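You operate a simulated robot arm through the tools that you are given. There is no shell and no other tool. Be economical: measure what you need, move in short steps, check, and stop when the job is done.

You are at the controls of a simulated two-armed robot. One attempt, no reset.

JOB
Fetch the milk jug labelled "Gamvelo" from the top of the loading dock and stand it on the shelf under the loading dock.

It is judged by the outcome, as a careful person would: the job done as asked, and still so three seconds after it is handed in. It fails if anything else is knocked over, pushed out of place, dropped, spilled or broken.

ROBOT AND FRAMES
Two 7-joint arms with two-finger parallel grippers on one trunk, on a base that drives. Base frame: it is fixed to the floor where the robot stands at the start and does not move with it; the origin is under the middle of the robot, x ahead of it, y to its left, z up. Lengths are in mm, angles in rad, forces in N, time in s.
The left shoulder is at the start at [70, 134, 1226], the right one opposite. With the tool pointing down near the work surface each hand reaches from about 180 to 640 mm from the robot's upright axis, wherever it stands, measured 20 degrees to its own side. Places, roughly: shelf under the loading dock [600, 100, 300]. Payload 1.57 kg a hand.
The TCP of each hand is the grasp point between the finger pads, 30 mm short of the fingertips. In the tool frame z runs along the fingers and y along their closing line. Largest opening 80 mm; finger width 17, thickness 12; the body of the gripper, 40 by 82 mm, starts 80 mm behind the TCP.
Orientation is that of the tool frame in the base frame, as a unit quaternion [w, x, y, z]. With the fingers straight down and closing along the base's y, the tool's x points along the base's -x, its y along +y and its z along -z.

CONTROLS
- The arms move only by the tool move_arm. It takes "left_rows", "right_rows" or both (then of equal length, played together; a hand with none holds still); each is a list of rows, each a list of 6 numbers: the shift along the tool's x, y, z in units of 20 mm (1.0 is 20 mm), then the turn, a rotation vector about the tool's x, y, z in units of 6 degrees (1.0 is 6 degrees). In form: [[dx, dy, dz, rx, ry, rz], ...]. A call has 1 to 20 rows; each row shifts and turns the commanded pose from where the row before left it, along the tool's axes as they then stand. "left_grip" and "right_grip" are, for a hand that has rows, the opening, from 0 (shut) to 1 (fully open), set as the call begins (left out, the last holds). A call with a number of a shift or a turn outside -1 to 1 is refused whole. Each row takes 0.2 s and may step no farther than 50 mm and 0.15 rad from the row before; otherwise, or with a gripper value out of range, the whole call is refused. A pose out of reach is approached as far as the arm can. The call stops where the force on the tool passes 40 N (or 10 N more than at its start, if that is more) or the arm is blocked; 0.2 s more then pass. The fingers move at their own pace (about 153 mm/s each) and stop on an object; they squeeze with about 24 N. The grip force told is the motor's: it shows also when the fingers shut on nothing. Time passes only in rows, and 0.2 s behind the last, so rows that do not move let the fingers close. The reply holds the time, the measured pose of the TCP, the force on the tool along the base axes, the opening and the grip force, in the units named above and with some noise.
- Cameras (640 x 400 px; columns grow to the right, rows downward): "scene" is now at [137.7, 2.2, 1449.6]; the picture's right is [0.00, -1.00, 0.00], its down [-0.69, -0.00, -0.73] and it looks along [0.73, 0.00, -0.69] (base axes); focal length 257 px, centre (320, 200). "left" rides on the left gripper at [72, 7, -122] in its tool frame; the picture's right is [-0.09, 1.00, 0.00], its down [-0.84, -0.08, -0.54] and it looks along [-0.54, -0.05, 0.84] (tool axes); focal length 238 px, centre (320, 200). "right" rides on the right gripper at [72, -7, -122] in its tool frame; the picture's right is [0.09, 1.00, 0.00], its down [-0.84, 0.08, -0.54] and it looks along [-0.54, 0.05, 0.84] (tool axes); focal length 238 px, centre (320, 200). There is no depth. A picture from a camera that has moved, and an enlarged one, comes with that camera's place and axes in the base frame and with its lens. The place of the scene camera against the robot may be out by one fixed shift of up to 12 mm in any direction.
- capture(camera): a new picture of that camera. The clock stands still meanwhile.
- raise_lower(by): slides the trunk up (or, below 0, down) by that many mm; the arms and the scene camera ride with it, the base frame stays. It gives what a move gives, with no picture.
- base_move(legs): drives the robot by 1 to 6 legs, each [ahead, left, turn to the left] in mm, mm and rad, along the robot's own axes; the way and the turn of a leg run together, so that a leg with both is an arc; at most 1500 mm and 3.142 rad a leg. The arms and the cameras ride along, it lands a little off, and it stops where it bumps. It gives what a move gives.
- turn_head(pan, tilt): turns the head with the scene camera to pan (to the left, within 1.501 rad either way) and tilt (down, from -0.506 to 1.204), counted from straight ahead of the robot. It gives what a move gives.
- enlarge(camera, box): a new picture of the part [left, top, right, bottom] of that camera's present view, enlarged. The clock stands still meanwhile.
- hand_in(): hands the job in; it is judged then, once.

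Go step by step. Nothing tells you exact positions but the pictures and the camera data: compare them with the known pose of the tool, close in by small moves and look again before you grip or let go. The budget is 120 turns and 92 pictures, counting those below and the enlarged ones. Unless the task says otherwise, let go and move clear before handing in, and close with one line.

The tools are called after "Request:" as a command line: name --argument value ..., lists and objects as JSON in quotes. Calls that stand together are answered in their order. move_arm: Moves the arms, as the interface text tells. Its arguments: {"type":"object","properties":{"left_rows":{"type":"array","items":{"type":"array","items":{"type":"number"}}},"left_grip":{"type":"number"},"right_rows":{"type":"array","items":{"type":"array","items":{"type":"number"}}},"right_grip":{"type":"number"}},"required":[]} The other tools are called the same way: raise_lower (by) slides the trunk up or down; base_move (legs) drives the base; turn_head (pan, tilt) turns the head that bears the scene camera; capture (camera) takes a picture; enlarge (camera, box) takes an enlarged picture of a part of a camera's view; hand_in () hands the job in.

At the start:

```text
time: 0.0
left_tcp_pos: [432.1, 324.8, 1209.8]
left_tcp_rot: [0.0, 0.001, 1.0, 0.0]
left_contact_force: [-0.4, -0.2, 0.9]
left_grip_width: 80.2
left_finger_force: 0.1
right_tcp_pos: [401.7, -122.1, 1269.9]
right_tcp_rot: [0.0, 0.001, 1.0, 0.001]
right_contact_force: [-0.4, -0.3, 0.7]
right_grip_width: 79.8
right_finger_force: 0.0
trunk travel left (down, up): [-800.0, 140.0]
robot x, y, heading: [2.7, 2.3, -0.0]
head pan, tilt: [0.005, 0.757]
```

scene: 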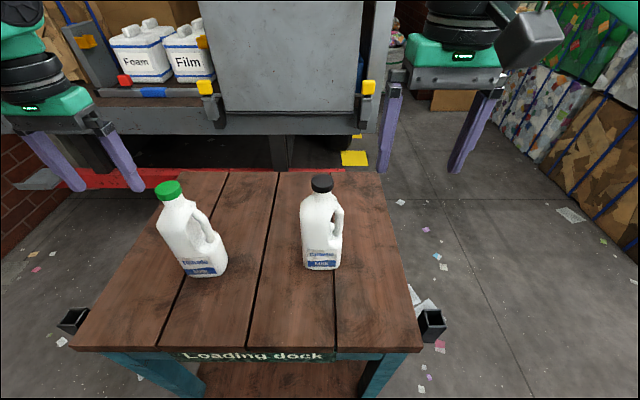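
right: 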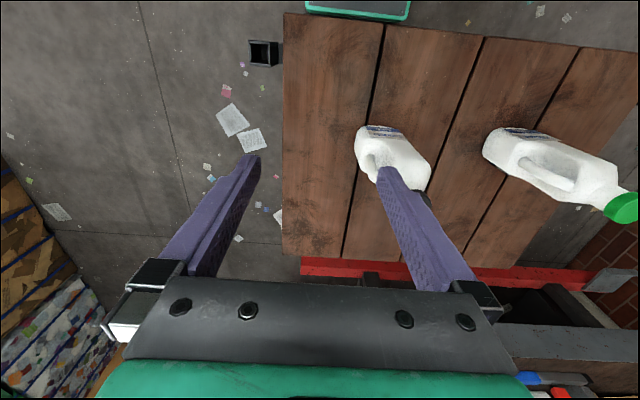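
left: 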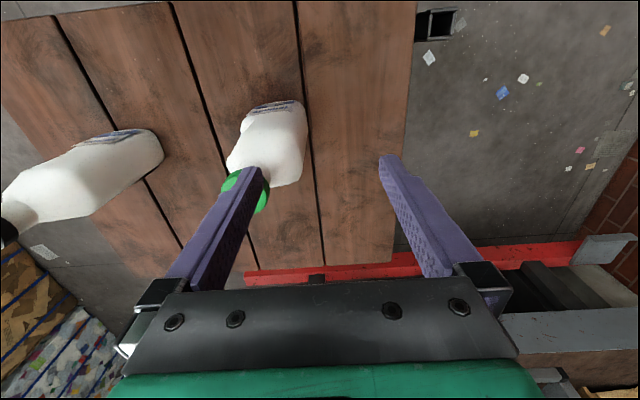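

I see two milk jugs on the table: one with a green cap, one with a black cap. I need to read the labels first.

Request:
enlarge --camera "scene" --box '[140, 170, 240, 290]'

Request:
enlarge --camera "scene" --box '[280, 165, 370, 285]'

```text
3.33 times, centred on (190, 230) of scene
camera zoom: at [137.7, 2.2, 1449.6], right [0.0, -1.0, 0.0], down [-0.69, 0.0, -0.73], along [0.73, 0.0, -0.69], focal length 858 px, centre (753, 100)
```

zoom: 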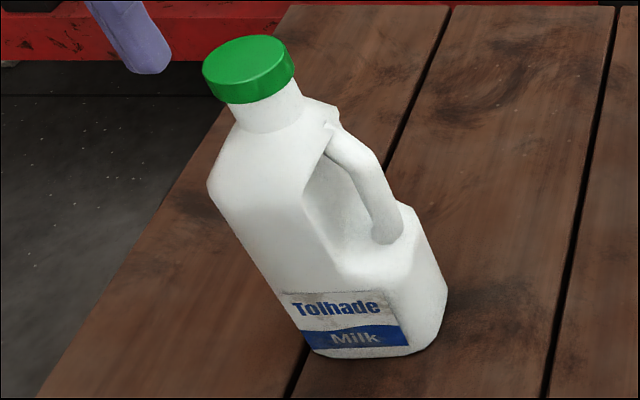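

```text
3.33 times, centred on (325, 225) of scene
camera zoom: at [137.7, 2.2, 1449.6], right [0.0, -1.0, 0.0], down [-0.69, 0.0, -0.73], along [0.73, 0.0, -0.69], focal length 858 px, centre (303, 117)
```

zoom: 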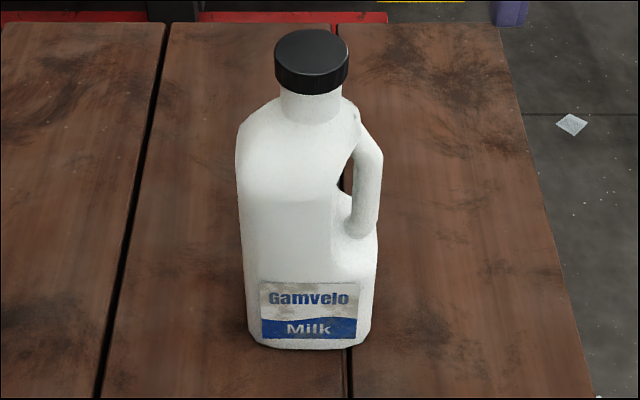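

The black-capped jug is Gamvelo, standing at about x 500, y 0 with its cap near z 1140. I'll back off to get room for a level grip, and look at the table and shelf from there.

Request:
base_move --legs '[[-250, 0, 0]]'

Request:
capture --camera "scene"

```text
time: 1.8
left_tcp_pos: [185.1, 325.6, 1208.9]
left_tcp_rot: [-0.001, -0.002, 1.0, 0.0]
left_contact_force: [0.1, -0.1, -0.1]
left_grip_width: 79.9
left_finger_force: 0.0
right_tcp_pos: [155.1, -123.0, 1269.6]
right_tcp_rot: [-0.002, 0.0, 1.0, 0.0]
right_contact_force: [-0.8, 0.0, 0.1]
right_grip_width: 80.0
right_finger_force: 0.1
trunk travel left (down, up): [-800.0, 140.0]
robot x, y, heading: [-247.2, 0.8, -0.002]
head pan, tilt: [0.005, 0.757]
```

```text
86 pictures are left
camera scene: at [-107.1, 2.3, 1449.3], right [0.01, -1.0, 0.0], down [-0.69, 0.0, -0.73], along [0.73, 0.0, -0.69], focal length 257 px, centre (320, 200)
```

scene: 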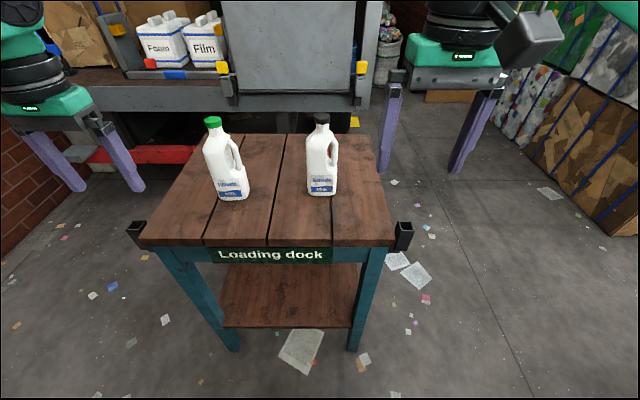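

The shelf under the table is empty and open at the front (about x 320 to 640+, y -130 to 410). I triangulate the cap of the Gamvelo jug at about [503, -2, 1148]. Next I level the right hand so its fingers point forward, and draw the left hand back.

Request:
move_arm --right_rows '[[-1, 0, 0, 0, 0, 0], [-1, 0, 0, 0, 0, 0], [0, 0, 0, 0, -1, 0], [0, 0, 0, 0, -1, 0], [0, 0, 0, 0, -1, 0], [0, 0, 0, 0, -1, 0], [0, 0, 0, 0, -1, 0], [0, 0, 0, 0, -1, 0], [0, 0, 0, 0, -1, 0], [0, 0, 0, 0, -1, 0], [0, 0, 0, 0, -1, 0], [0, 0, 0, 0, -1, 0], [0, 0, 0, 0, -1, 0], [0, 0, 0, 0, -1, 0], [0, 0, 0, 0, -1, 0], [0, 0, 0, 0, -1, 0], [0, 0, 0, 0, -1, 0], [0, 0, 0, 0, 0, 0]]' --right_grip 1 --left_rows '[[1, 0, 0, 0, 0, 0], [1, 0, 0, 0, 0, 0], [1, 0, 0, 0, 0, 0], [1, 0, 0, 0, 0, 0], [1, 0, 0, 0, 0, 0], [1, 0, 0, 0, 0, 0], [1, 0, 0, 0, 0, 0], [0, 0, 0, 0, 0, 0], [0, 0, 0, 0, 0, 0], [0, 0, 0, 0, 0, 0], [0, 0, 0, 0, 0, 0], [0, 0, 0, 0, 0, 0], [0, 0, 0, 0, 0, 0], [0, 0, 0, 0, 0, 0], [0, 0, 0, 0, 0, 0], [0, 0, 0, 0, 0, 0], [0, 0, 0, 0, 0, 0], [0, 0, 0, 0, 0, 0]]'

```text
time: 5.6
left_tcp_pos: [42.0, 324.8, 1209.7]
left_tcp_rot: [0.0, -0.001, 1.0, 0.0]
left_contact_force: [0.8, 0.4, 0.5]
left_grip_width: 79.9
left_finger_force: 0.0
right_tcp_pos: [193.0, -121.0, 1274.8]
right_tcp_rot: [0.666, -0.018, 0.746, -0.009]
right_contact_force: [0.2, 0.0, 0.6]
right_grip_width: 79.9
right_finger_force: 0.2
right hand out of reach, approached as far as the arm can: row 16, 17
trunk travel left (down, up): [-800.0, 140.0]
robot x, y, heading: [-246.3, -0.7, -0.001]
head pan, tilt: [0.005, 0.757]
```

The hand is nearly level. I'll move it left to the jug's line, down to cap height and forward, keeping well short of the jug.

Request:
move_arm --right_rows '[[0, 0, 1, 0, 0, 0], [0, 0, 1, 0, 0, 0], [0, 1, 1, 0, 0, 0], [1, 1, 1, 0, 0, 0], [1, 1, 1, 0, 0, 0], [1, 1, 1, 0, 0, 0], [1, 1, 0, 0, 0, 0], [1, 1, 0, 0, 0, 0], [1, 0, 0, 0, 0, 0], [0, 0, 0, 0, 0, 0]]'

Request:
capture --camera "right"

Request:
capture --camera "scene"

```text
time: 7.8
left_tcp_pos: [40.2, 323.8, 1210.1]
left_tcp_rot: [0.0, -0.002, 1.0, 0.0]
left_contact_force: [0.2, 0.5, 0.1]
left_grip_width: 80.0
left_finger_force: 0.0
right_tcp_pos: [297.8, -5.5, 1138.3]
right_tcp_rot: [0.666, -0.018, 0.745, -0.009]
right_contact_force: [0.5, -0.4, -1.0]
right_grip_width: 80.0
right_finger_force: 0.1
trunk travel left (down, up): [-800.0, 140.0]
robot x, y, heading: [-246.9, 2.3, 0.002]
head pan, tilt: [0.005, 0.757]
```

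```text
85 pictures are left
camera right: at [167.2, -16.3, 1080.5], right [-0.02, 0.99, -0.13], down [-0.45, 0.1, 0.89], along [0.89, 0.08, 0.44], focal length 238 px, centre (320, 200)
```

right: 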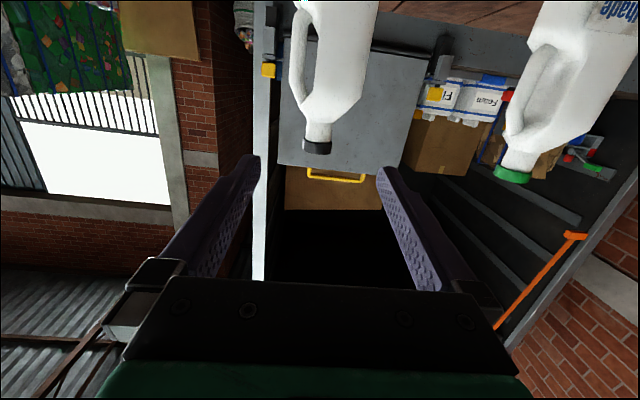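

```text
84 pictures are left
camera scene: at [-110.1, 1.9, 1449.6], right [0.01, -1.0, 0.0], down [-0.69, 0.0, -0.73], along [0.73, 0.0, -0.69], focal length 257 px, centre (320, 200)
```

scene: 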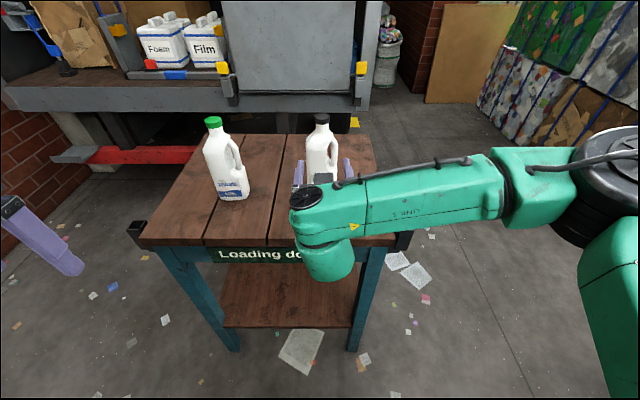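

Both the scene and hand cameras put the cap on y ≈ 0, around z 1150–1160. I'll level the last bit of pitch, come up a little, move closer and look again.

Request:
move_arm --right_rows '[[0, 0, 0, 0.3, -1, 0], [-0.5, 0.1, 0.5, 0, 0, 0], [0, 0, 1, 0, 0, 0], [0, 0, 1, 0, 0, 0], [0, 0, 1, 0, 0, 0], [0, 0, 1, 0, 0, 0], [0, 0, 0, 0, 0, 0]]'

Request:
capture --camera "right"

Request:
enlarge --camera "scene" --box '[260, 90, 390, 200]'

```text
time: 9.4
left_tcp_pos: [41.4, 323.9, 1209.1]
left_tcp_rot: [0.0, -0.001, 1.0, 0.0]
left_contact_force: [-0.6, 0.3, -0.1]
left_grip_width: 80.1
left_finger_force: 0.0
right_tcp_pos: [385.1, -2.7, 1148.8]
right_tcp_rot: [0.704, -0.009, 0.709, -0.019]
right_contact_force: [-0.1, 0.3, 0.3]
right_grip_width: 80.1
right_finger_force: 0.2
trunk travel left (down, up): [-800.0, 140.0]
robot x, y, heading: [-244.2, -0.1, 0.0]
head pan, tilt: [0.005, 0.757]
```

```text
83 pictures are left
camera right: at [263.5, -10.6, 1078.4], right [0.02, 0.99, -0.13], down [-0.53, 0.12, 0.84], along [0.85, 0.06, 0.53], focal length 238 px, centre (320, 200)
```

right: 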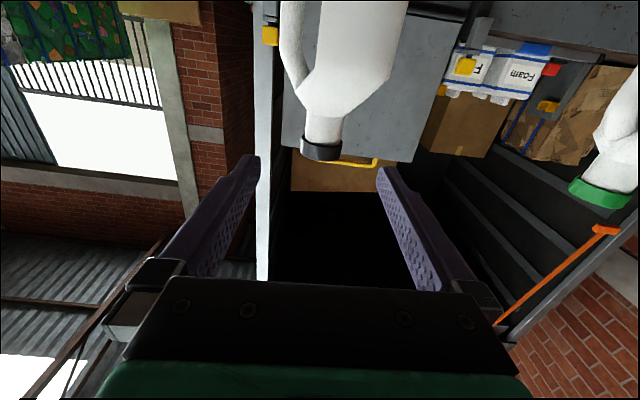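

```text
3.64 times, centred on (325, 145) of scene
camera zoom: at [-110.1, 2.6, 1449.6], right [0.01, -1.0, 0.0], down [-0.69, 0.0, -0.73], along [0.73, 0.0, -0.69], focal length 936 px, centre (302, 400)
```

zoom: 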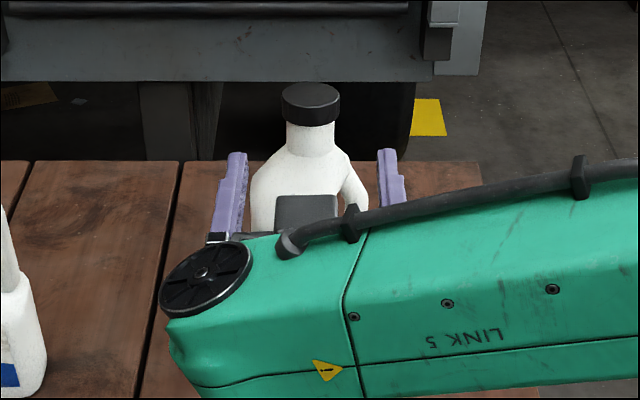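

The hand camera puts the cap centre at about [498, -2, 1157], between the open fingers. I'll advance most of the way and check the alignment before gripping.

Request:
move_arm --right_rows '[[-0.4, 0, 1, 0, 0, 0], [0, 0, 1, 0, 0, 0], [0, 0, 1, 0, 0, 0], [0, 0, 0.8, 0, 0, 0], [0, 0, 0, 0, 0, 0]]'

Request:
capture --camera "right"

Request:
enlarge --camera "scene" --box '[260, 90, 390, 200]'

```text
time: 10.6
left_tcp_pos: [40.6, 325.2, 1210.1]
left_tcp_rot: [0.0, -0.001, 1.0, 0.0]
left_contact_force: [0.7, -1.0, 0.6]
left_grip_width: 80.0
left_finger_force: 0.1
right_tcp_pos: [461.5, -3.3, 1155.8]
right_tcp_rot: [0.704, -0.009, 0.71, -0.02]
right_contact_force: [0.8, -0.9, 0.3]
right_grip_width: 80.3
right_finger_force: 0.0
trunk travel left (down, up): [-800.0, 140.0]
robot x, y, heading: [-247.7, 0.7, -0.004]
head pan, tilt: [0.005, 0.757]
```

```text
81 pictures are left
camera right: at [339.9, -11.7, 1084.4], right [0.02, 0.99, -0.13], down [-0.53, 0.12, 0.84], along [0.85, 0.06, 0.53], focal length 238 px, centre (320, 200)
```

right: 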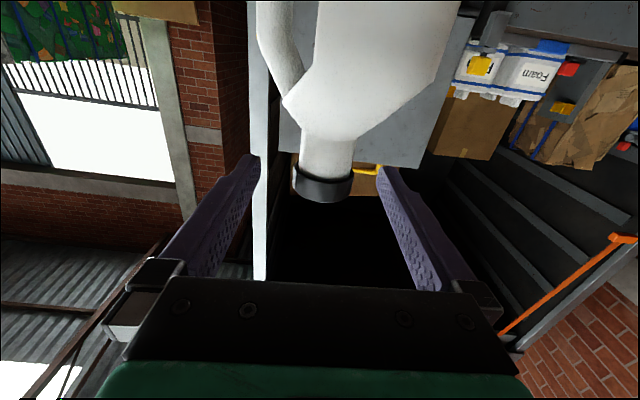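

```text
3.64 times, centred on (325, 145) of scene
camera zoom: at [-110.0, 2.3, 1449.6], right [0.01, -1.0, 0.0], down [-0.69, 0.0, -0.73], along [0.73, 0.0, -0.69], focal length 936 px, centre (302, 400)
```

zoom: 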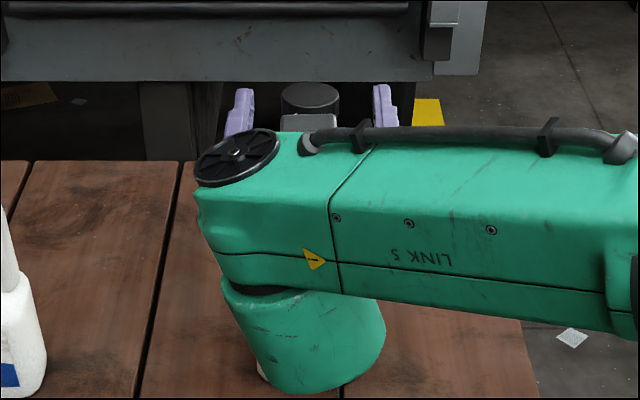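

Comparing the fingers with the cap in both views, the cap axis is at about x 477 and its middle at z 1150, centred between the fingers. I'll go 16 mm forward and 5 mm down, then look once more.

Request:
move_arm --right_rows '[[0.25, 0, 0.8, 0, 0, 0], [0, 0, 0, 0, 0, 0]]'

Request:
capture --camera "right"

Request:
enlarge --camera "scene" --box '[280, 90, 370, 150]'

```text
time: 11.2
left_tcp_pos: [42.8, 323.8, 1210.2]
left_tcp_rot: [0.0, -0.001, 1.0, -0.001]
left_contact_force: [-0.3, 0.4, 0.2]
left_grip_width: 79.8
left_finger_force: 0.1
right_tcp_pos: [479.3, -4.3, 1149.0]
right_tcp_rot: [0.704, -0.009, 0.71, -0.019]
right_contact_force: [-0.1, 0.1, -0.1]
right_grip_width: 79.9
right_finger_force: 0.1
trunk travel left (down, up): [-800.0, 140.0]
robot x, y, heading: [-245.5, 2.2, -0.003]
head pan, tilt: [0.005, 0.757]
```

```text
79 pictures are left
camera right: at [356.1, -12.7, 1079.1], right [0.02, 0.99, -0.13], down [-0.53, 0.12, 0.84], along [0.85, 0.06, 0.53], focal length 238 px, centre (320, 200)
```

right: 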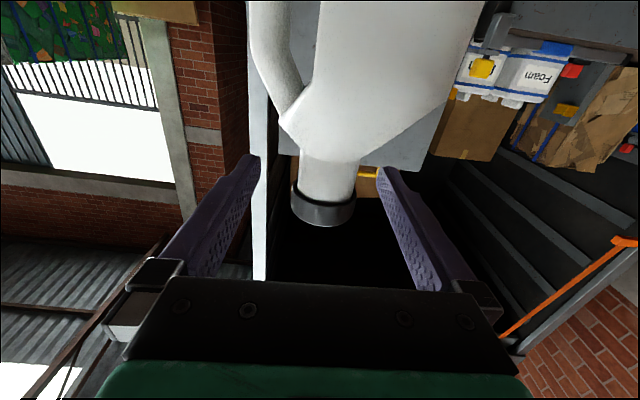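

```text
6.67 times, centred on (325, 120) of scene
camera zoom: at [-110.0, 2.3, 1449.6], right [0.01, -1.0, 0.0], down [-0.69, 0.0, -0.73], along [0.73, 0.0, -0.69], focal length 1716 px, centre (287, 733)
```

zoom: 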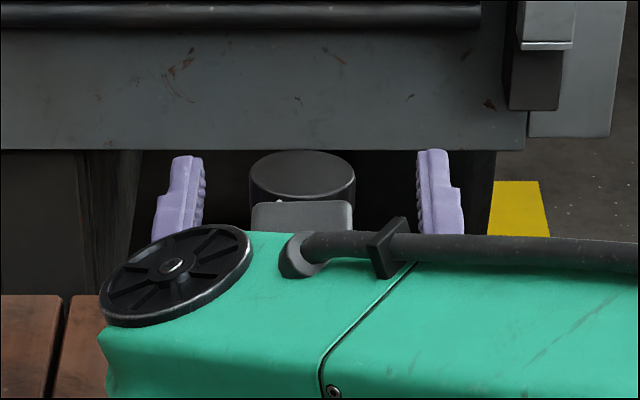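

The TCP sits inside the cap and the cap lies between the pads, so I close the grip.

Request:
move_arm --right_rows '[[0, 0, 0, 0, 0, 0], [0, 0, 0, 0, 0, 0], [0, 0, 0, 0, 0, 0], [0, 0, 0, 0, 0, 0]]' --right_grip 0

Request:
capture --camera "right"

```text
time: 12.2
left_tcp_pos: [41.5, 325.0, 1210.2]
left_tcp_rot: [0.0, -0.001, 1.0, -0.001]
left_contact_force: [0.0, -0.6, -0.6]
left_grip_width: 79.9
left_finger_force: 0.1
right_tcp_pos: [478.9, -4.4, 1150.2]
right_tcp_rot: [0.704, -0.008, 0.709, -0.02]
right_contact_force: [0.2, -0.3, 0.1]
right_grip_width: 37.4
right_finger_force: 24.0
trunk travel left (down, up): [-800.0, 140.0]
robot x, y, heading: [-248.2, 0.0, -0.002]
head pan, tilt: [0.005, 0.757]
```

```text
77 pictures are left
camera right: at [356.0, -12.4, 1079.2], right [0.02, 0.99, -0.13], down [-0.53, 0.12, 0.84], along [0.85, 0.06, 0.53], focal length 238 px, centre (320, 200)
```

right: 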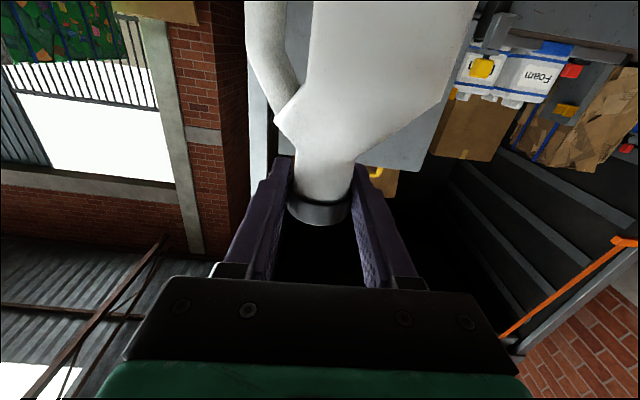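

The cap is gripped at 37 mm. I lift the jug straight up.

Request:
move_arm --right_rows '[[-0.5, 0, 0, 0, 0, 0], [-0.5, 0, 0, 0, 0, 0], [-0.5, 0, 0, 0, 0, 0], [-0.5, 0, 0, 0, 0, 0], [0, 0, 0, 0, 0, 0]]'

Request:
capture --camera "scene"

Request:
capture --camera "right"

```text
time: 13.4
left_tcp_pos: [42.0, 325.4, 1209.4]
left_tcp_rot: [0.0, -0.001, 1.0, -0.001]
left_contact_force: [-0.1, 0.2, 0.0]
left_grip_width: 79.9
left_finger_force: 0.0
right_tcp_pos: [478.9, -2.9, 1189.1]
right_tcp_rot: [0.704, -0.008, 0.71, -0.02]
right_contact_force: [0.3, 0.4, 0.5]
right_grip_width: 37.2
right_finger_force: 23.9
trunk travel left (down, up): [-800.0, 140.0]
robot x, y, heading: [-250.1, 1.7, 0.001]
head pan, tilt: [0.005, 0.757]
```

```text
76 pictures are left
camera scene: at [-109.7, 2.4, 1449.6], right [0.01, -1.0, 0.0], down [-0.69, 0.0, -0.73], along [0.73, 0.0, -0.69], focal length 257 px, centre (320, 200)
```

scene: 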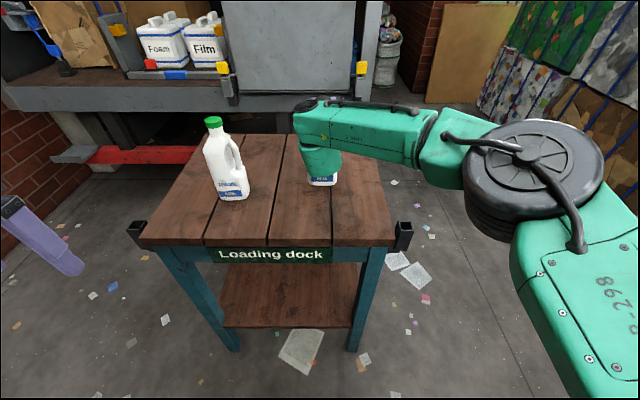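

```text
75 pictures are left
camera right: at [356.4, -10.9, 1118.7], right [0.02, 0.99, -0.13], down [-0.53, 0.12, 0.84], along [0.85, 0.06, 0.53], focal length 238 px, centre (320, 200)
```

right: 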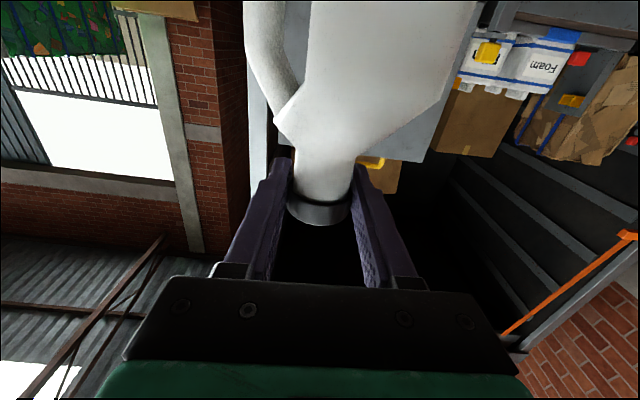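

The jug moves with the hand. I back away with it until it clears the table front.

Request:
base_move --legs '[[-400, 0, 0]]'

Request:
capture --camera "scene"

```text
time: 15.9
left_tcp_pos: [-344.2, 325.7, 1209.0]
left_tcp_rot: [-0.001, 0.002, 1.0, 0.0]
left_contact_force: [-0.5, 0.8, -0.6]
left_grip_width: 80.0
left_finger_force: 0.1
right_tcp_pos: [89.2, -4.5, 1188.9]
right_tcp_rot: [0.704, -0.007, 0.71, -0.021]
right_contact_force: [0.0, 0.7, -0.6]
right_grip_width: 37.3
right_finger_force: 24.5
trunk travel left (down, up): [-800.0, 140.0]
robot x, y, heading: [-638.5, 0.3, -0.003]
head pan, tilt: [0.005, 0.757]
```

```text
74 pictures are left
camera scene: at [-499.3, 2.4, 1449.4], right [0.0, -1.0, 0.0], down [-0.69, 0.0, -0.73], along [0.73, 0.0, -0.69], focal length 257 px, centre (320, 200)
```

scene: 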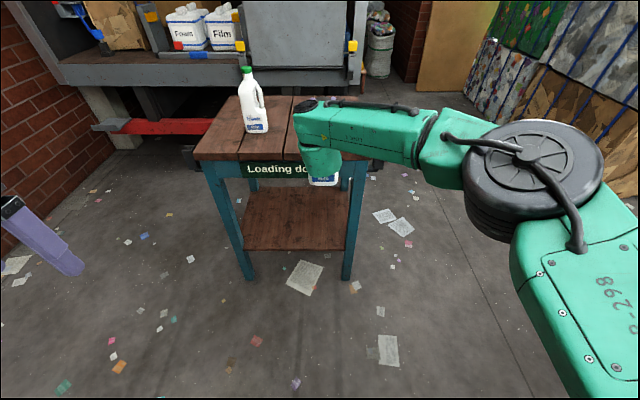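

The shelf is confirmed: front edge at x ≈ 318, top at z ≈ 300–315, y -130 to 410. I lower the trunk so the jug's bottom is just above shelf level, drive left to the opening's middle, and look.

Request:
raise_lower --by -580

Request:
base_move --legs '[[0, 120, 0]]'

Request:
turn_head --pan 0 --tilt 0.45

Request:
capture --camera "scene"

Request:
capture --camera "right"

```text
refused: -580 is not a number from -400 to 400
```

```text
time: 17.1
left_tcp_pos: [-347.7, 442.4, 1210.2]
left_tcp_rot: [0.0, 0.003, 1.0, 0.001]
left_contact_force: [0.3, -0.8, 0.0]
left_grip_width: 79.7
left_finger_force: 0.1
right_tcp_pos: [89.6, 111.5, 1188.1]
right_tcp_rot: [0.704, -0.006, 0.71, -0.021]
right_contact_force: [0.6, 0.4, -0.9]
right_grip_width: 37.4
right_finger_force: 24.3
trunk travel left (down, up): [-800.0, 140.0]
robot x, y, heading: [-635.8, 120.3, -0.003]
head pan, tilt: [0.005, 0.757]
```

```text
time: 17.9
left_tcp_pos: [-348.4, 444.5, 1210.0]
left_tcp_rot: [0.0, 0.002, 1.0, 0.0]
left_contact_force: [-0.9, -0.2, -0.1]
left_grip_width: 79.9
left_finger_force: 0.0
right_tcp_pos: [88.4, 115.1, 1190.0]
right_tcp_rot: [0.704, -0.006, 0.71, -0.022]
right_contact_force: [0.4, 0.7, 0.2]
right_grip_width: 37.3
right_finger_force: 23.6
trunk travel left (down, up): [-800.0, 140.0]
robot x, y, heading: [-638.4, 117.1, -0.007]
head pan, tilt: [0.0, 0.45]
```

```text
73 pictures are left
camera scene: at [-491.3, 122.8, 1476.5], right [0.0, -1.0, 0.0], down [-0.44, 0.0, -0.9], along [0.9, 0.0, -0.44], focal length 257 px, centre (320, 200)
```

scene: 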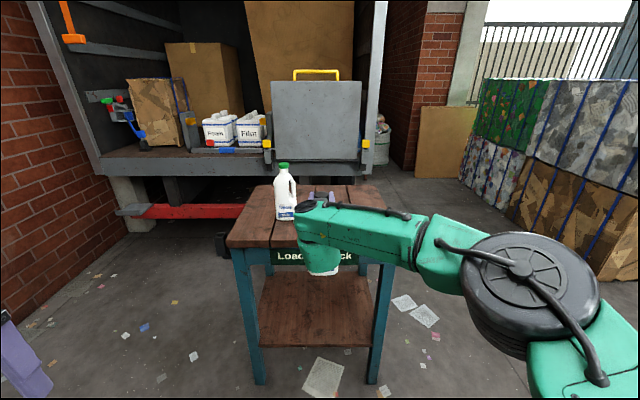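

```text
72 pictures are left
camera right: at [-34.4, 107.3, 1118.5], right [0.02, 0.99, -0.13], down [-0.53, 0.12, 0.84], along [0.85, 0.05, 0.53], focal length 238 px, centre (320, 200)
```

right: 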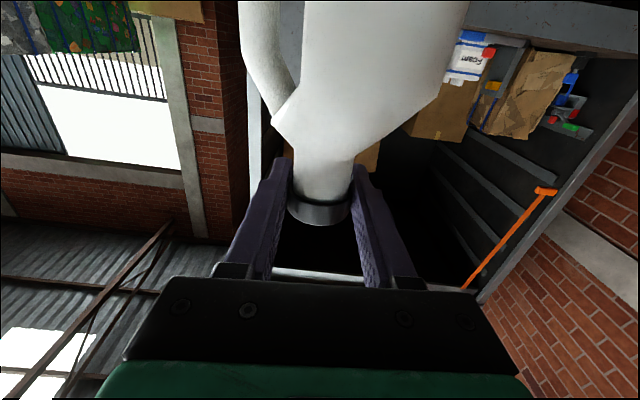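

The jug is clear in front of the table; the trunk goes down in two steps.

Request:
raise_lower --by -300

Request:
raise_lower --by -270

Request:
capture --camera "scene"

Request:
capture --camera "right"

```text
time: 20.9
left_tcp_pos: [-346.8, 444.1, 910.1]
left_tcp_rot: [0.0, 0.002, 1.0, 0.0]
left_contact_force: [0.0, -0.1, 1.0]
left_grip_width: 80.0
left_finger_force: 0.0
right_tcp_pos: [87.9, 114.6, 889.1]
right_tcp_rot: [0.704, -0.006, 0.709, -0.021]
right_contact_force: [0.1, 0.1, 0.2]
right_grip_width: 37.2
right_finger_force: 23.9
trunk travel left (down, up): [-500.0, 440.0]
robot x, y, heading: [-639.4, 119.5, -0.003]
head pan, tilt: [0.0, 0.45]
```

```text
time: 23.7
left_tcp_pos: [-347.9, 442.4, 640.4]
left_tcp_rot: [0.0, 0.002, 1.0, 0.0]
left_contact_force: [-0.1, 0.1, 0.6]
left_grip_width: 80.0
left_finger_force: 0.1
right_tcp_pos: [87.0, 114.1, 619.2]
right_tcp_rot: [0.704, -0.005, 0.709, -0.022]
right_contact_force: [-0.2, -0.1, 0.3]
right_grip_width: 37.3
right_finger_force: 24.2
trunk travel left (down, up): [-230.0, 710.0]
robot x, y, heading: [-634.0, 121.4, -0.005]
head pan, tilt: [0.0, 0.45]
```

```text
71 pictures are left
camera scene: at [-491.4, 121.6, 906.6], right [0.0, -1.0, 0.0], down [-0.44, 0.0, -0.9], along [0.9, 0.0, -0.44], focal length 257 px, centre (320, 200)
```

scene: 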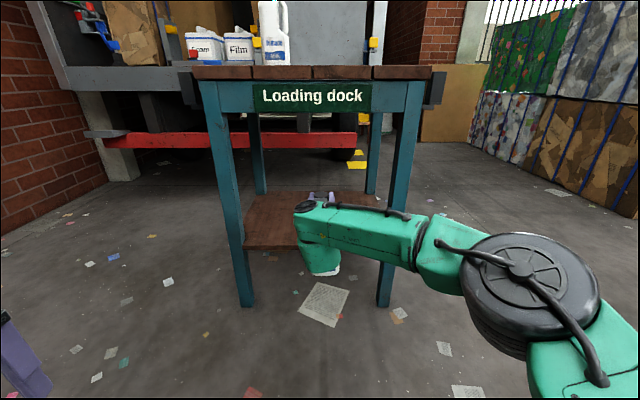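

```text
70 pictures are left
camera right: at [-34.5, 106.4, 548.6], right [0.02, 0.99, -0.13], down [-0.53, 0.12, 0.84], along [0.85, 0.05, 0.53], focal length 238 px, centre (320, 200)
```

right: 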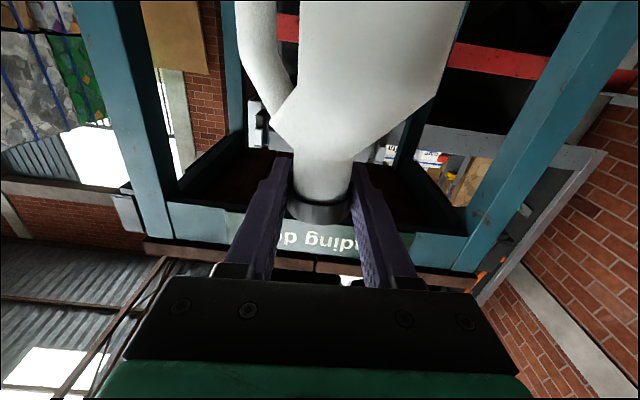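

The opening is clear: legs at y ≈ -129 and 411, apron bottom ≈ 800, and the shelf at z ≈ 300 with the jug's bottom at ≈ 394. I drive ahead so the jug goes in over the shelf at x ≈ 430.

Request:
base_move --legs '[[345, 0, 0]]'

Request:
capture --camera "scene"

Request:
capture --camera "right"

```text
time: 25.9
left_tcp_pos: [0.7, 440.7, 640.4]
left_tcp_rot: [0.0, 0.004, 1.0, 0.0]
left_contact_force: [0.6, -0.7, -0.4]
left_grip_width: 79.6
left_finger_force: 0.0
right_tcp_pos: [434.1, 108.2, 619.8]
right_tcp_rot: [0.704, -0.004, 0.71, -0.023]
right_contact_force: [-0.6, 1.5, -0.9]
right_grip_width: 37.3
right_finger_force: 23.9
trunk travel left (down, up): [-230.0, 710.0]
robot x, y, heading: [-294.8, 117.3, -0.007]
head pan, tilt: [0.0, 0.45]
```

```text
69 pictures are left
camera scene: at [-145.2, 118.5, 906.5], right [-0.01, -1.0, 0.0], down [-0.44, 0.0, -0.9], along [0.9, -0.01, -0.44], focal length 257 px, centre (320, 200)
```

scene: 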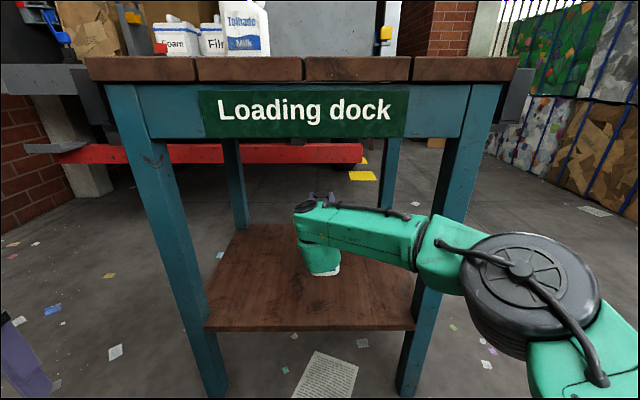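

```text
68 pictures are left
camera right: at [311.5, 100.8, 548.3], right [0.03, 0.99, -0.13], down [-0.53, 0.13, 0.84], along [0.85, 0.05, 0.53], focal length 238 px, centre (320, 200)
```

right: 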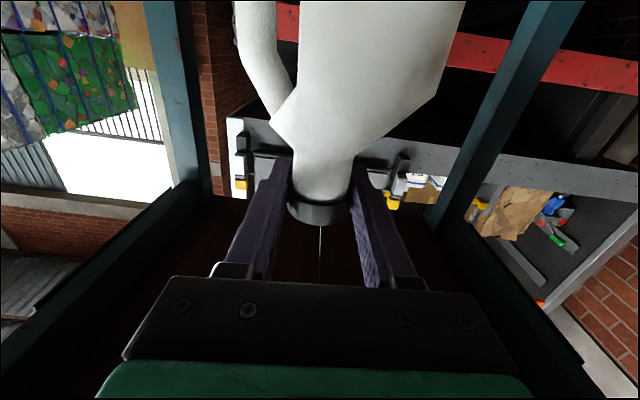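

The jug is over the shelf at about [434, 108], well inside the edge. I lower the trunk 70 mm, then settle the last bit with small arm steps, watching the force.

Request:
raise_lower --by -70

Request:
move_arm --right_rows '[[0.25, 0, 0, 0, 0, 0], [0.25, 0, 0, 0, 0, 0], [0, 0, 0, 0, 0, 0]]'

Request:
capture --camera "scene"

```text
time: 27.0
left_tcp_pos: [0.3, 439.5, 570.6]
left_tcp_rot: [0.0, 0.004, 1.0, 0.0]
left_contact_force: [0.4, -0.2, 0.0]
left_grip_width: 80.0
left_finger_force: 0.1
right_tcp_pos: [434.1, 106.7, 551.3]
right_tcp_rot: [0.705, -0.002, 0.709, -0.024]
right_contact_force: [2.5, -0.5, 5.1]
right_grip_width: 37.1
right_finger_force: 24.0
trunk travel left (down, up): [-160.0, 780.0]
robot x, y, heading: [-289.7, 117.8, -0.017]
head pan, tilt: [0.0, 0.45]
```

```text
time: 27.8
left_tcp_pos: [-1.9, 439.4, 571.8]
left_tcp_rot: [0.002, 0.004, 1.0, 0.0]
left_contact_force: [0.3, 0.5, 0.2]
left_grip_width: 80.0
left_finger_force: 0.0
right_tcp_pos: [432.4, 106.0, 545.7]
right_tcp_rot: [0.708, -0.003, 0.706, -0.026]
right_contact_force: [0.6, -3.9, 23.0]
right_grip_width: 37.4
right_finger_force: 24.0
trunk travel left (down, up): [-160.0, 780.0]
robot x, y, heading: [-292.1, 118.6, -0.013]
head pan, tilt: [0.0, 0.45]
```

```text
67 pictures are left
camera scene: at [-149.0, 118.2, 837.4], right [-0.01, -1.0, 0.0], down [-0.43, 0.0, -0.9], along [0.9, -0.01, -0.43], focal length 257 px, centre (320, 200)
```

scene: 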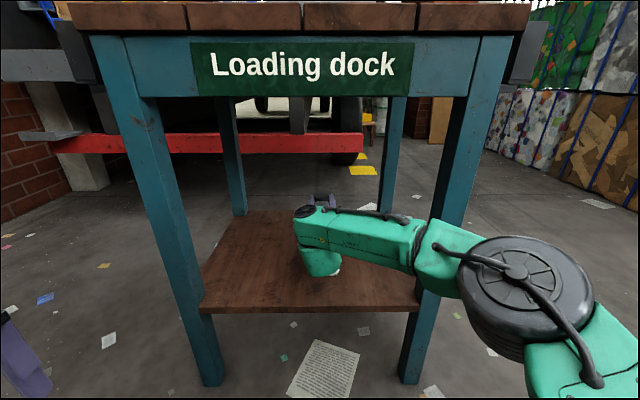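

The jug has touched down (23 N upward at TCP z 546). I check it in the hand view, and on the shelf, before easing off.

Request:
capture --camera "right"

Request:
enlarge --camera "scene" --box '[270, 180, 400, 290]'

Request:
capture --camera "left"

```text
66 pictures are left
camera right: at [310.4, 99.3, 473.6], right [0.03, 0.99, -0.13], down [-0.54, 0.13, 0.83], along [0.84, 0.05, 0.54], focal length 238 px, centre (320, 200)
```

right: 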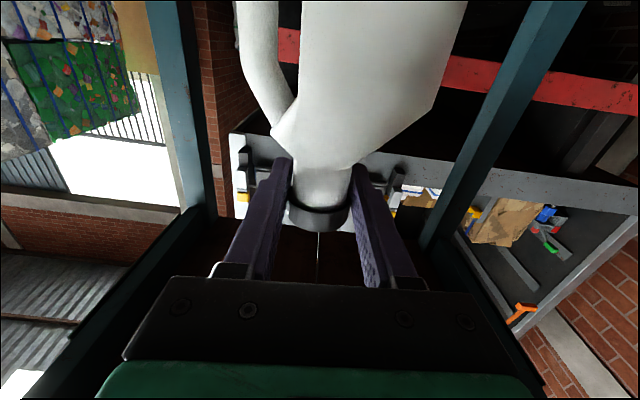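

```text
3.64 times, centred on (335, 235) of scene
camera zoom: at [-149.0, 118.2, 837.4], right [-0.01, -1.0, 0.0], down [-0.43, 0.0, -0.9], along [0.9, -0.01, -0.43], focal length 936 px, centre (266, 73)
```

zoom: 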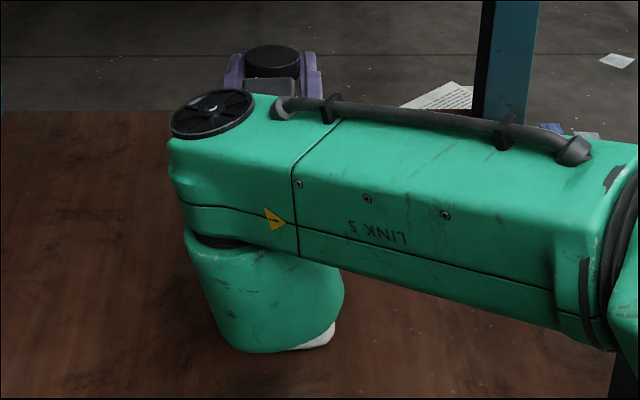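

```text
64 pictures are left
camera left: at [-74.9, 446.7, 693.3], right [0.1, 0.99, 0.0], down [0.83, -0.09, 0.55], along [0.54, -0.05, -0.84], focal length 238 px, centre (320, 200)
```

left: 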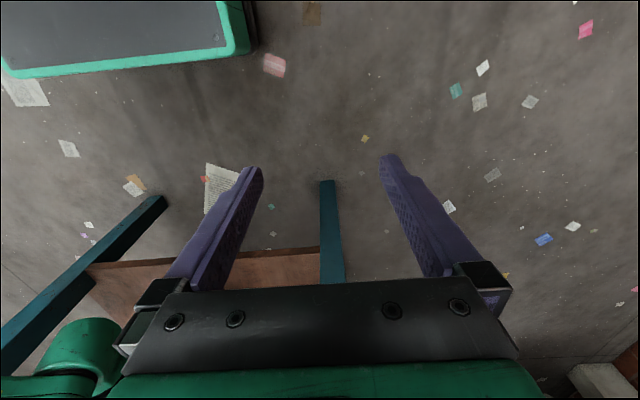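

The shelf top works out to z ≈ 325, so the contact force and the small slip in the grip both fit the jug standing on the shelf. I ease off 3 mm to take off the pressing force.

Request:
move_arm --right_rows '[[-0.15, 0, 0, 0, 0, 0], [0, 0, 0, 0, 0, 0]]'

```text
time: 28.4
left_tcp_pos: [-1.1, 440.0, 570.6]
left_tcp_rot: [0.002, 0.004, 1.0, -0.001]
left_contact_force: [0.1, 0.2, 0.2]
left_grip_width: 79.8
left_finger_force: 0.0
right_tcp_pos: [432.6, 107.0, 546.3]
right_tcp_rot: [0.706, -0.004, 0.708, -0.024]
right_contact_force: [1.1, -2.1, 18.5]
right_grip_width: 37.3
right_finger_force: 24.7
trunk travel left (down, up): [-160.0, 780.0]
robot x, y, heading: [-295.3, 117.2, -0.01]
head pan, tilt: [0.0, 0.45]
```

Still 18 N upward; I ease off a little more.

Request:
move_arm --right_rows '[[-0.15, 0, 0, 0, 0, 0], [0, 0, 0, 0, 0, 0]]'

```text
time: 29.0
left_tcp_pos: [-0.2, 439.4, 570.2]
left_tcp_rot: [0.001, 0.005, 1.0, 0.0]
left_contact_force: [-0.5, -0.7, 0.1]
left_grip_width: 80.3
left_finger_force: 0.0
right_tcp_pos: [432.6, 108.8, 545.6]
right_tcp_rot: [0.704, -0.005, 0.71, -0.022]
right_contact_force: [0.4, -1.4, 7.9]
right_grip_width: 37.0
right_finger_force: 24.0
trunk travel left (down, up): [-160.0, 780.0]
robot x, y, heading: [-291.4, 116.7, -0.011]
head pan, tilt: [0.0, 0.45]
```

The force is down to 8 N and the jug still rests on the shelf. I release it.

Request:
move_arm --right_rows '[[0, 0, 0, 0, 0, 0], [0, 0, 0, 0, 0, 0], [0, 0, 0, 0, 0, 0]]' --right_grip 1

Request:
capture --camera "right"

```text
time: 29.8
left_tcp_pos: [0.1, 440.6, 569.3]
left_tcp_rot: [0.0, 0.005, 1.0, 0.0]
left_contact_force: [0.6, -0.4, 0.3]
left_grip_width: 80.3
left_finger_force: 0.1
right_tcp_pos: [434.9, 106.9, 545.6]
right_tcp_rot: [0.704, -0.003, 0.71, -0.025]
right_contact_force: [0.7, 0.0, -0.8]
right_grip_width: 80.0
right_finger_force: 0.1
trunk travel left (down, up): [-160.0, 780.0]
robot x, y, heading: [-294.0, 116.5, -0.009]
head pan, tilt: [0.0, 0.45]
```

```text
63 pictures are left
camera right: at [311.2, 100.8, 474.4], right [0.03, 0.99, -0.13], down [-0.53, 0.13, 0.84], along [0.85, 0.05, 0.53], focal length 238 px, centre (320, 200)
```

right: 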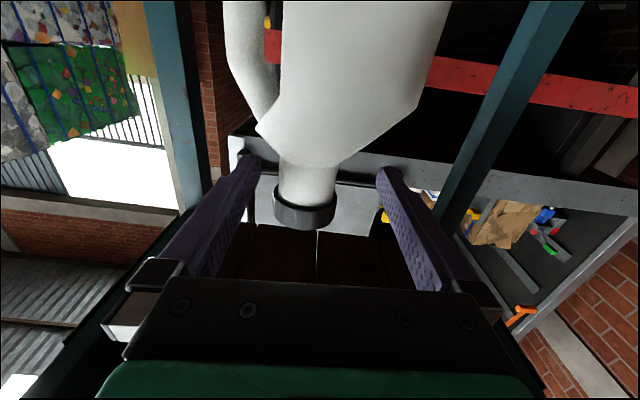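

The jug stands free between the open fingers. I draw the hand straight back, then drive away and check.

Request:
move_arm --right_rows '[[0, 0, -1, 0, 0, 0], [0, 0, -1, 0, 0, 0], [0, 0, -1, 0, 0, 0], [0, 0, -1, 0, 0, 0], [0, 0, -1, 0, 0, 0]]'

Request:
base_move --legs '[[-400, 0, 0]]'

Request:
capture --camera "scene"

Request:
capture --camera "right"

```text
time: 31.0
left_tcp_pos: [0.3, 440.2, 570.5]
left_tcp_rot: [0.001, 0.004, 1.0, -0.001]
left_contact_force: [0.1, -0.5, 0.1]
left_grip_width: 79.9
left_finger_force: 0.0
right_tcp_pos: [332.3, 108.7, 546.1]
right_tcp_rot: [0.704, -0.004, 0.709, -0.023]
right_contact_force: [1.0, -0.5, 1.2]
right_grip_width: 80.0
right_finger_force: 0.0
trunk travel left (down, up): [-160.0, 780.0]
robot x, y, heading: [-294.2, 120.5, -0.014]
head pan, tilt: [0.0, 0.45]
```

```text
time: 33.5
left_tcp_pos: [-394.4, 444.3, 569.7]
left_tcp_rot: [0.0, 0.003, 1.0, -0.001]
left_contact_force: [-0.7, 0.1, -0.6]
left_grip_width: 79.5
left_finger_force: 0.0
right_tcp_pos: [-59.4, 116.9, 547.0]
right_tcp_rot: [0.704, -0.005, 0.709, -0.023]
right_contact_force: [-0.2, 0.1, -0.4]
right_grip_width: 80.0
right_finger_force: 0.0
trunk travel left (down, up): [-160.0, 780.0]
robot x, y, heading: [-682.9, 122.7, -0.003]
head pan, tilt: [0.0, 0.45]
```

```text
62 pictures are left
camera scene: at [-537.9, 122.0, 836.6], right [0.0, -1.0, 0.0], down [-0.44, 0.0, -0.9], along [0.9, 0.0, -0.44], focal length 257 px, centre (320, 200)
```

scene: 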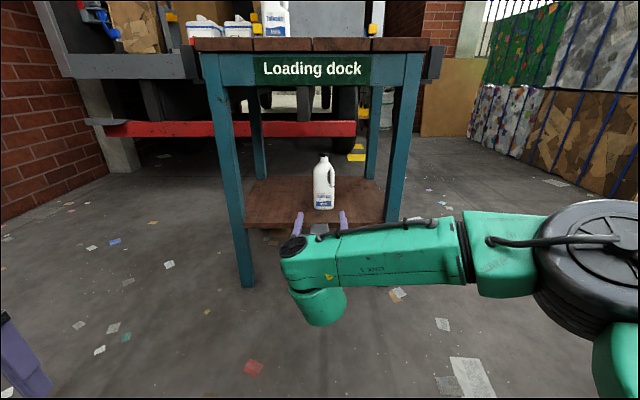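

```text
61 pictures are left
camera right: at [-182.8, 108.2, 475.7], right [0.02, 0.99, -0.13], down [-0.53, 0.12, 0.84], along [0.85, 0.05, 0.53], focal length 238 px, centre (320, 200)
```

right: 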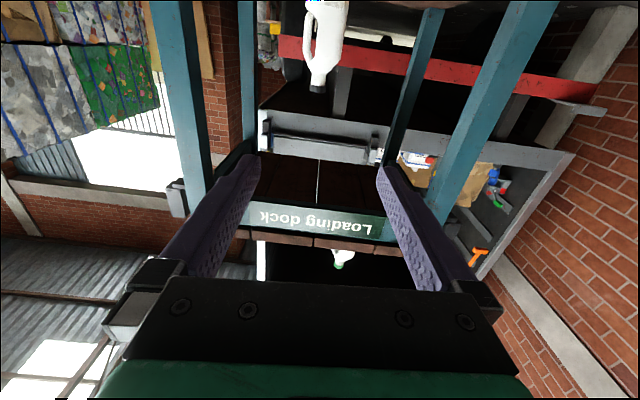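

The Gamvelo jug stands upright on the shelf, well inside the edge. The other jug is still on the table and both hands are clear, so I hand the job in.

Request:
hand_in

```text
The job is handed in.
```

The "Gamvelo" milk jug is standing upright on the shelf under the loading dock. The other jug wasn't touched, and I handed the job in with both hands clear.
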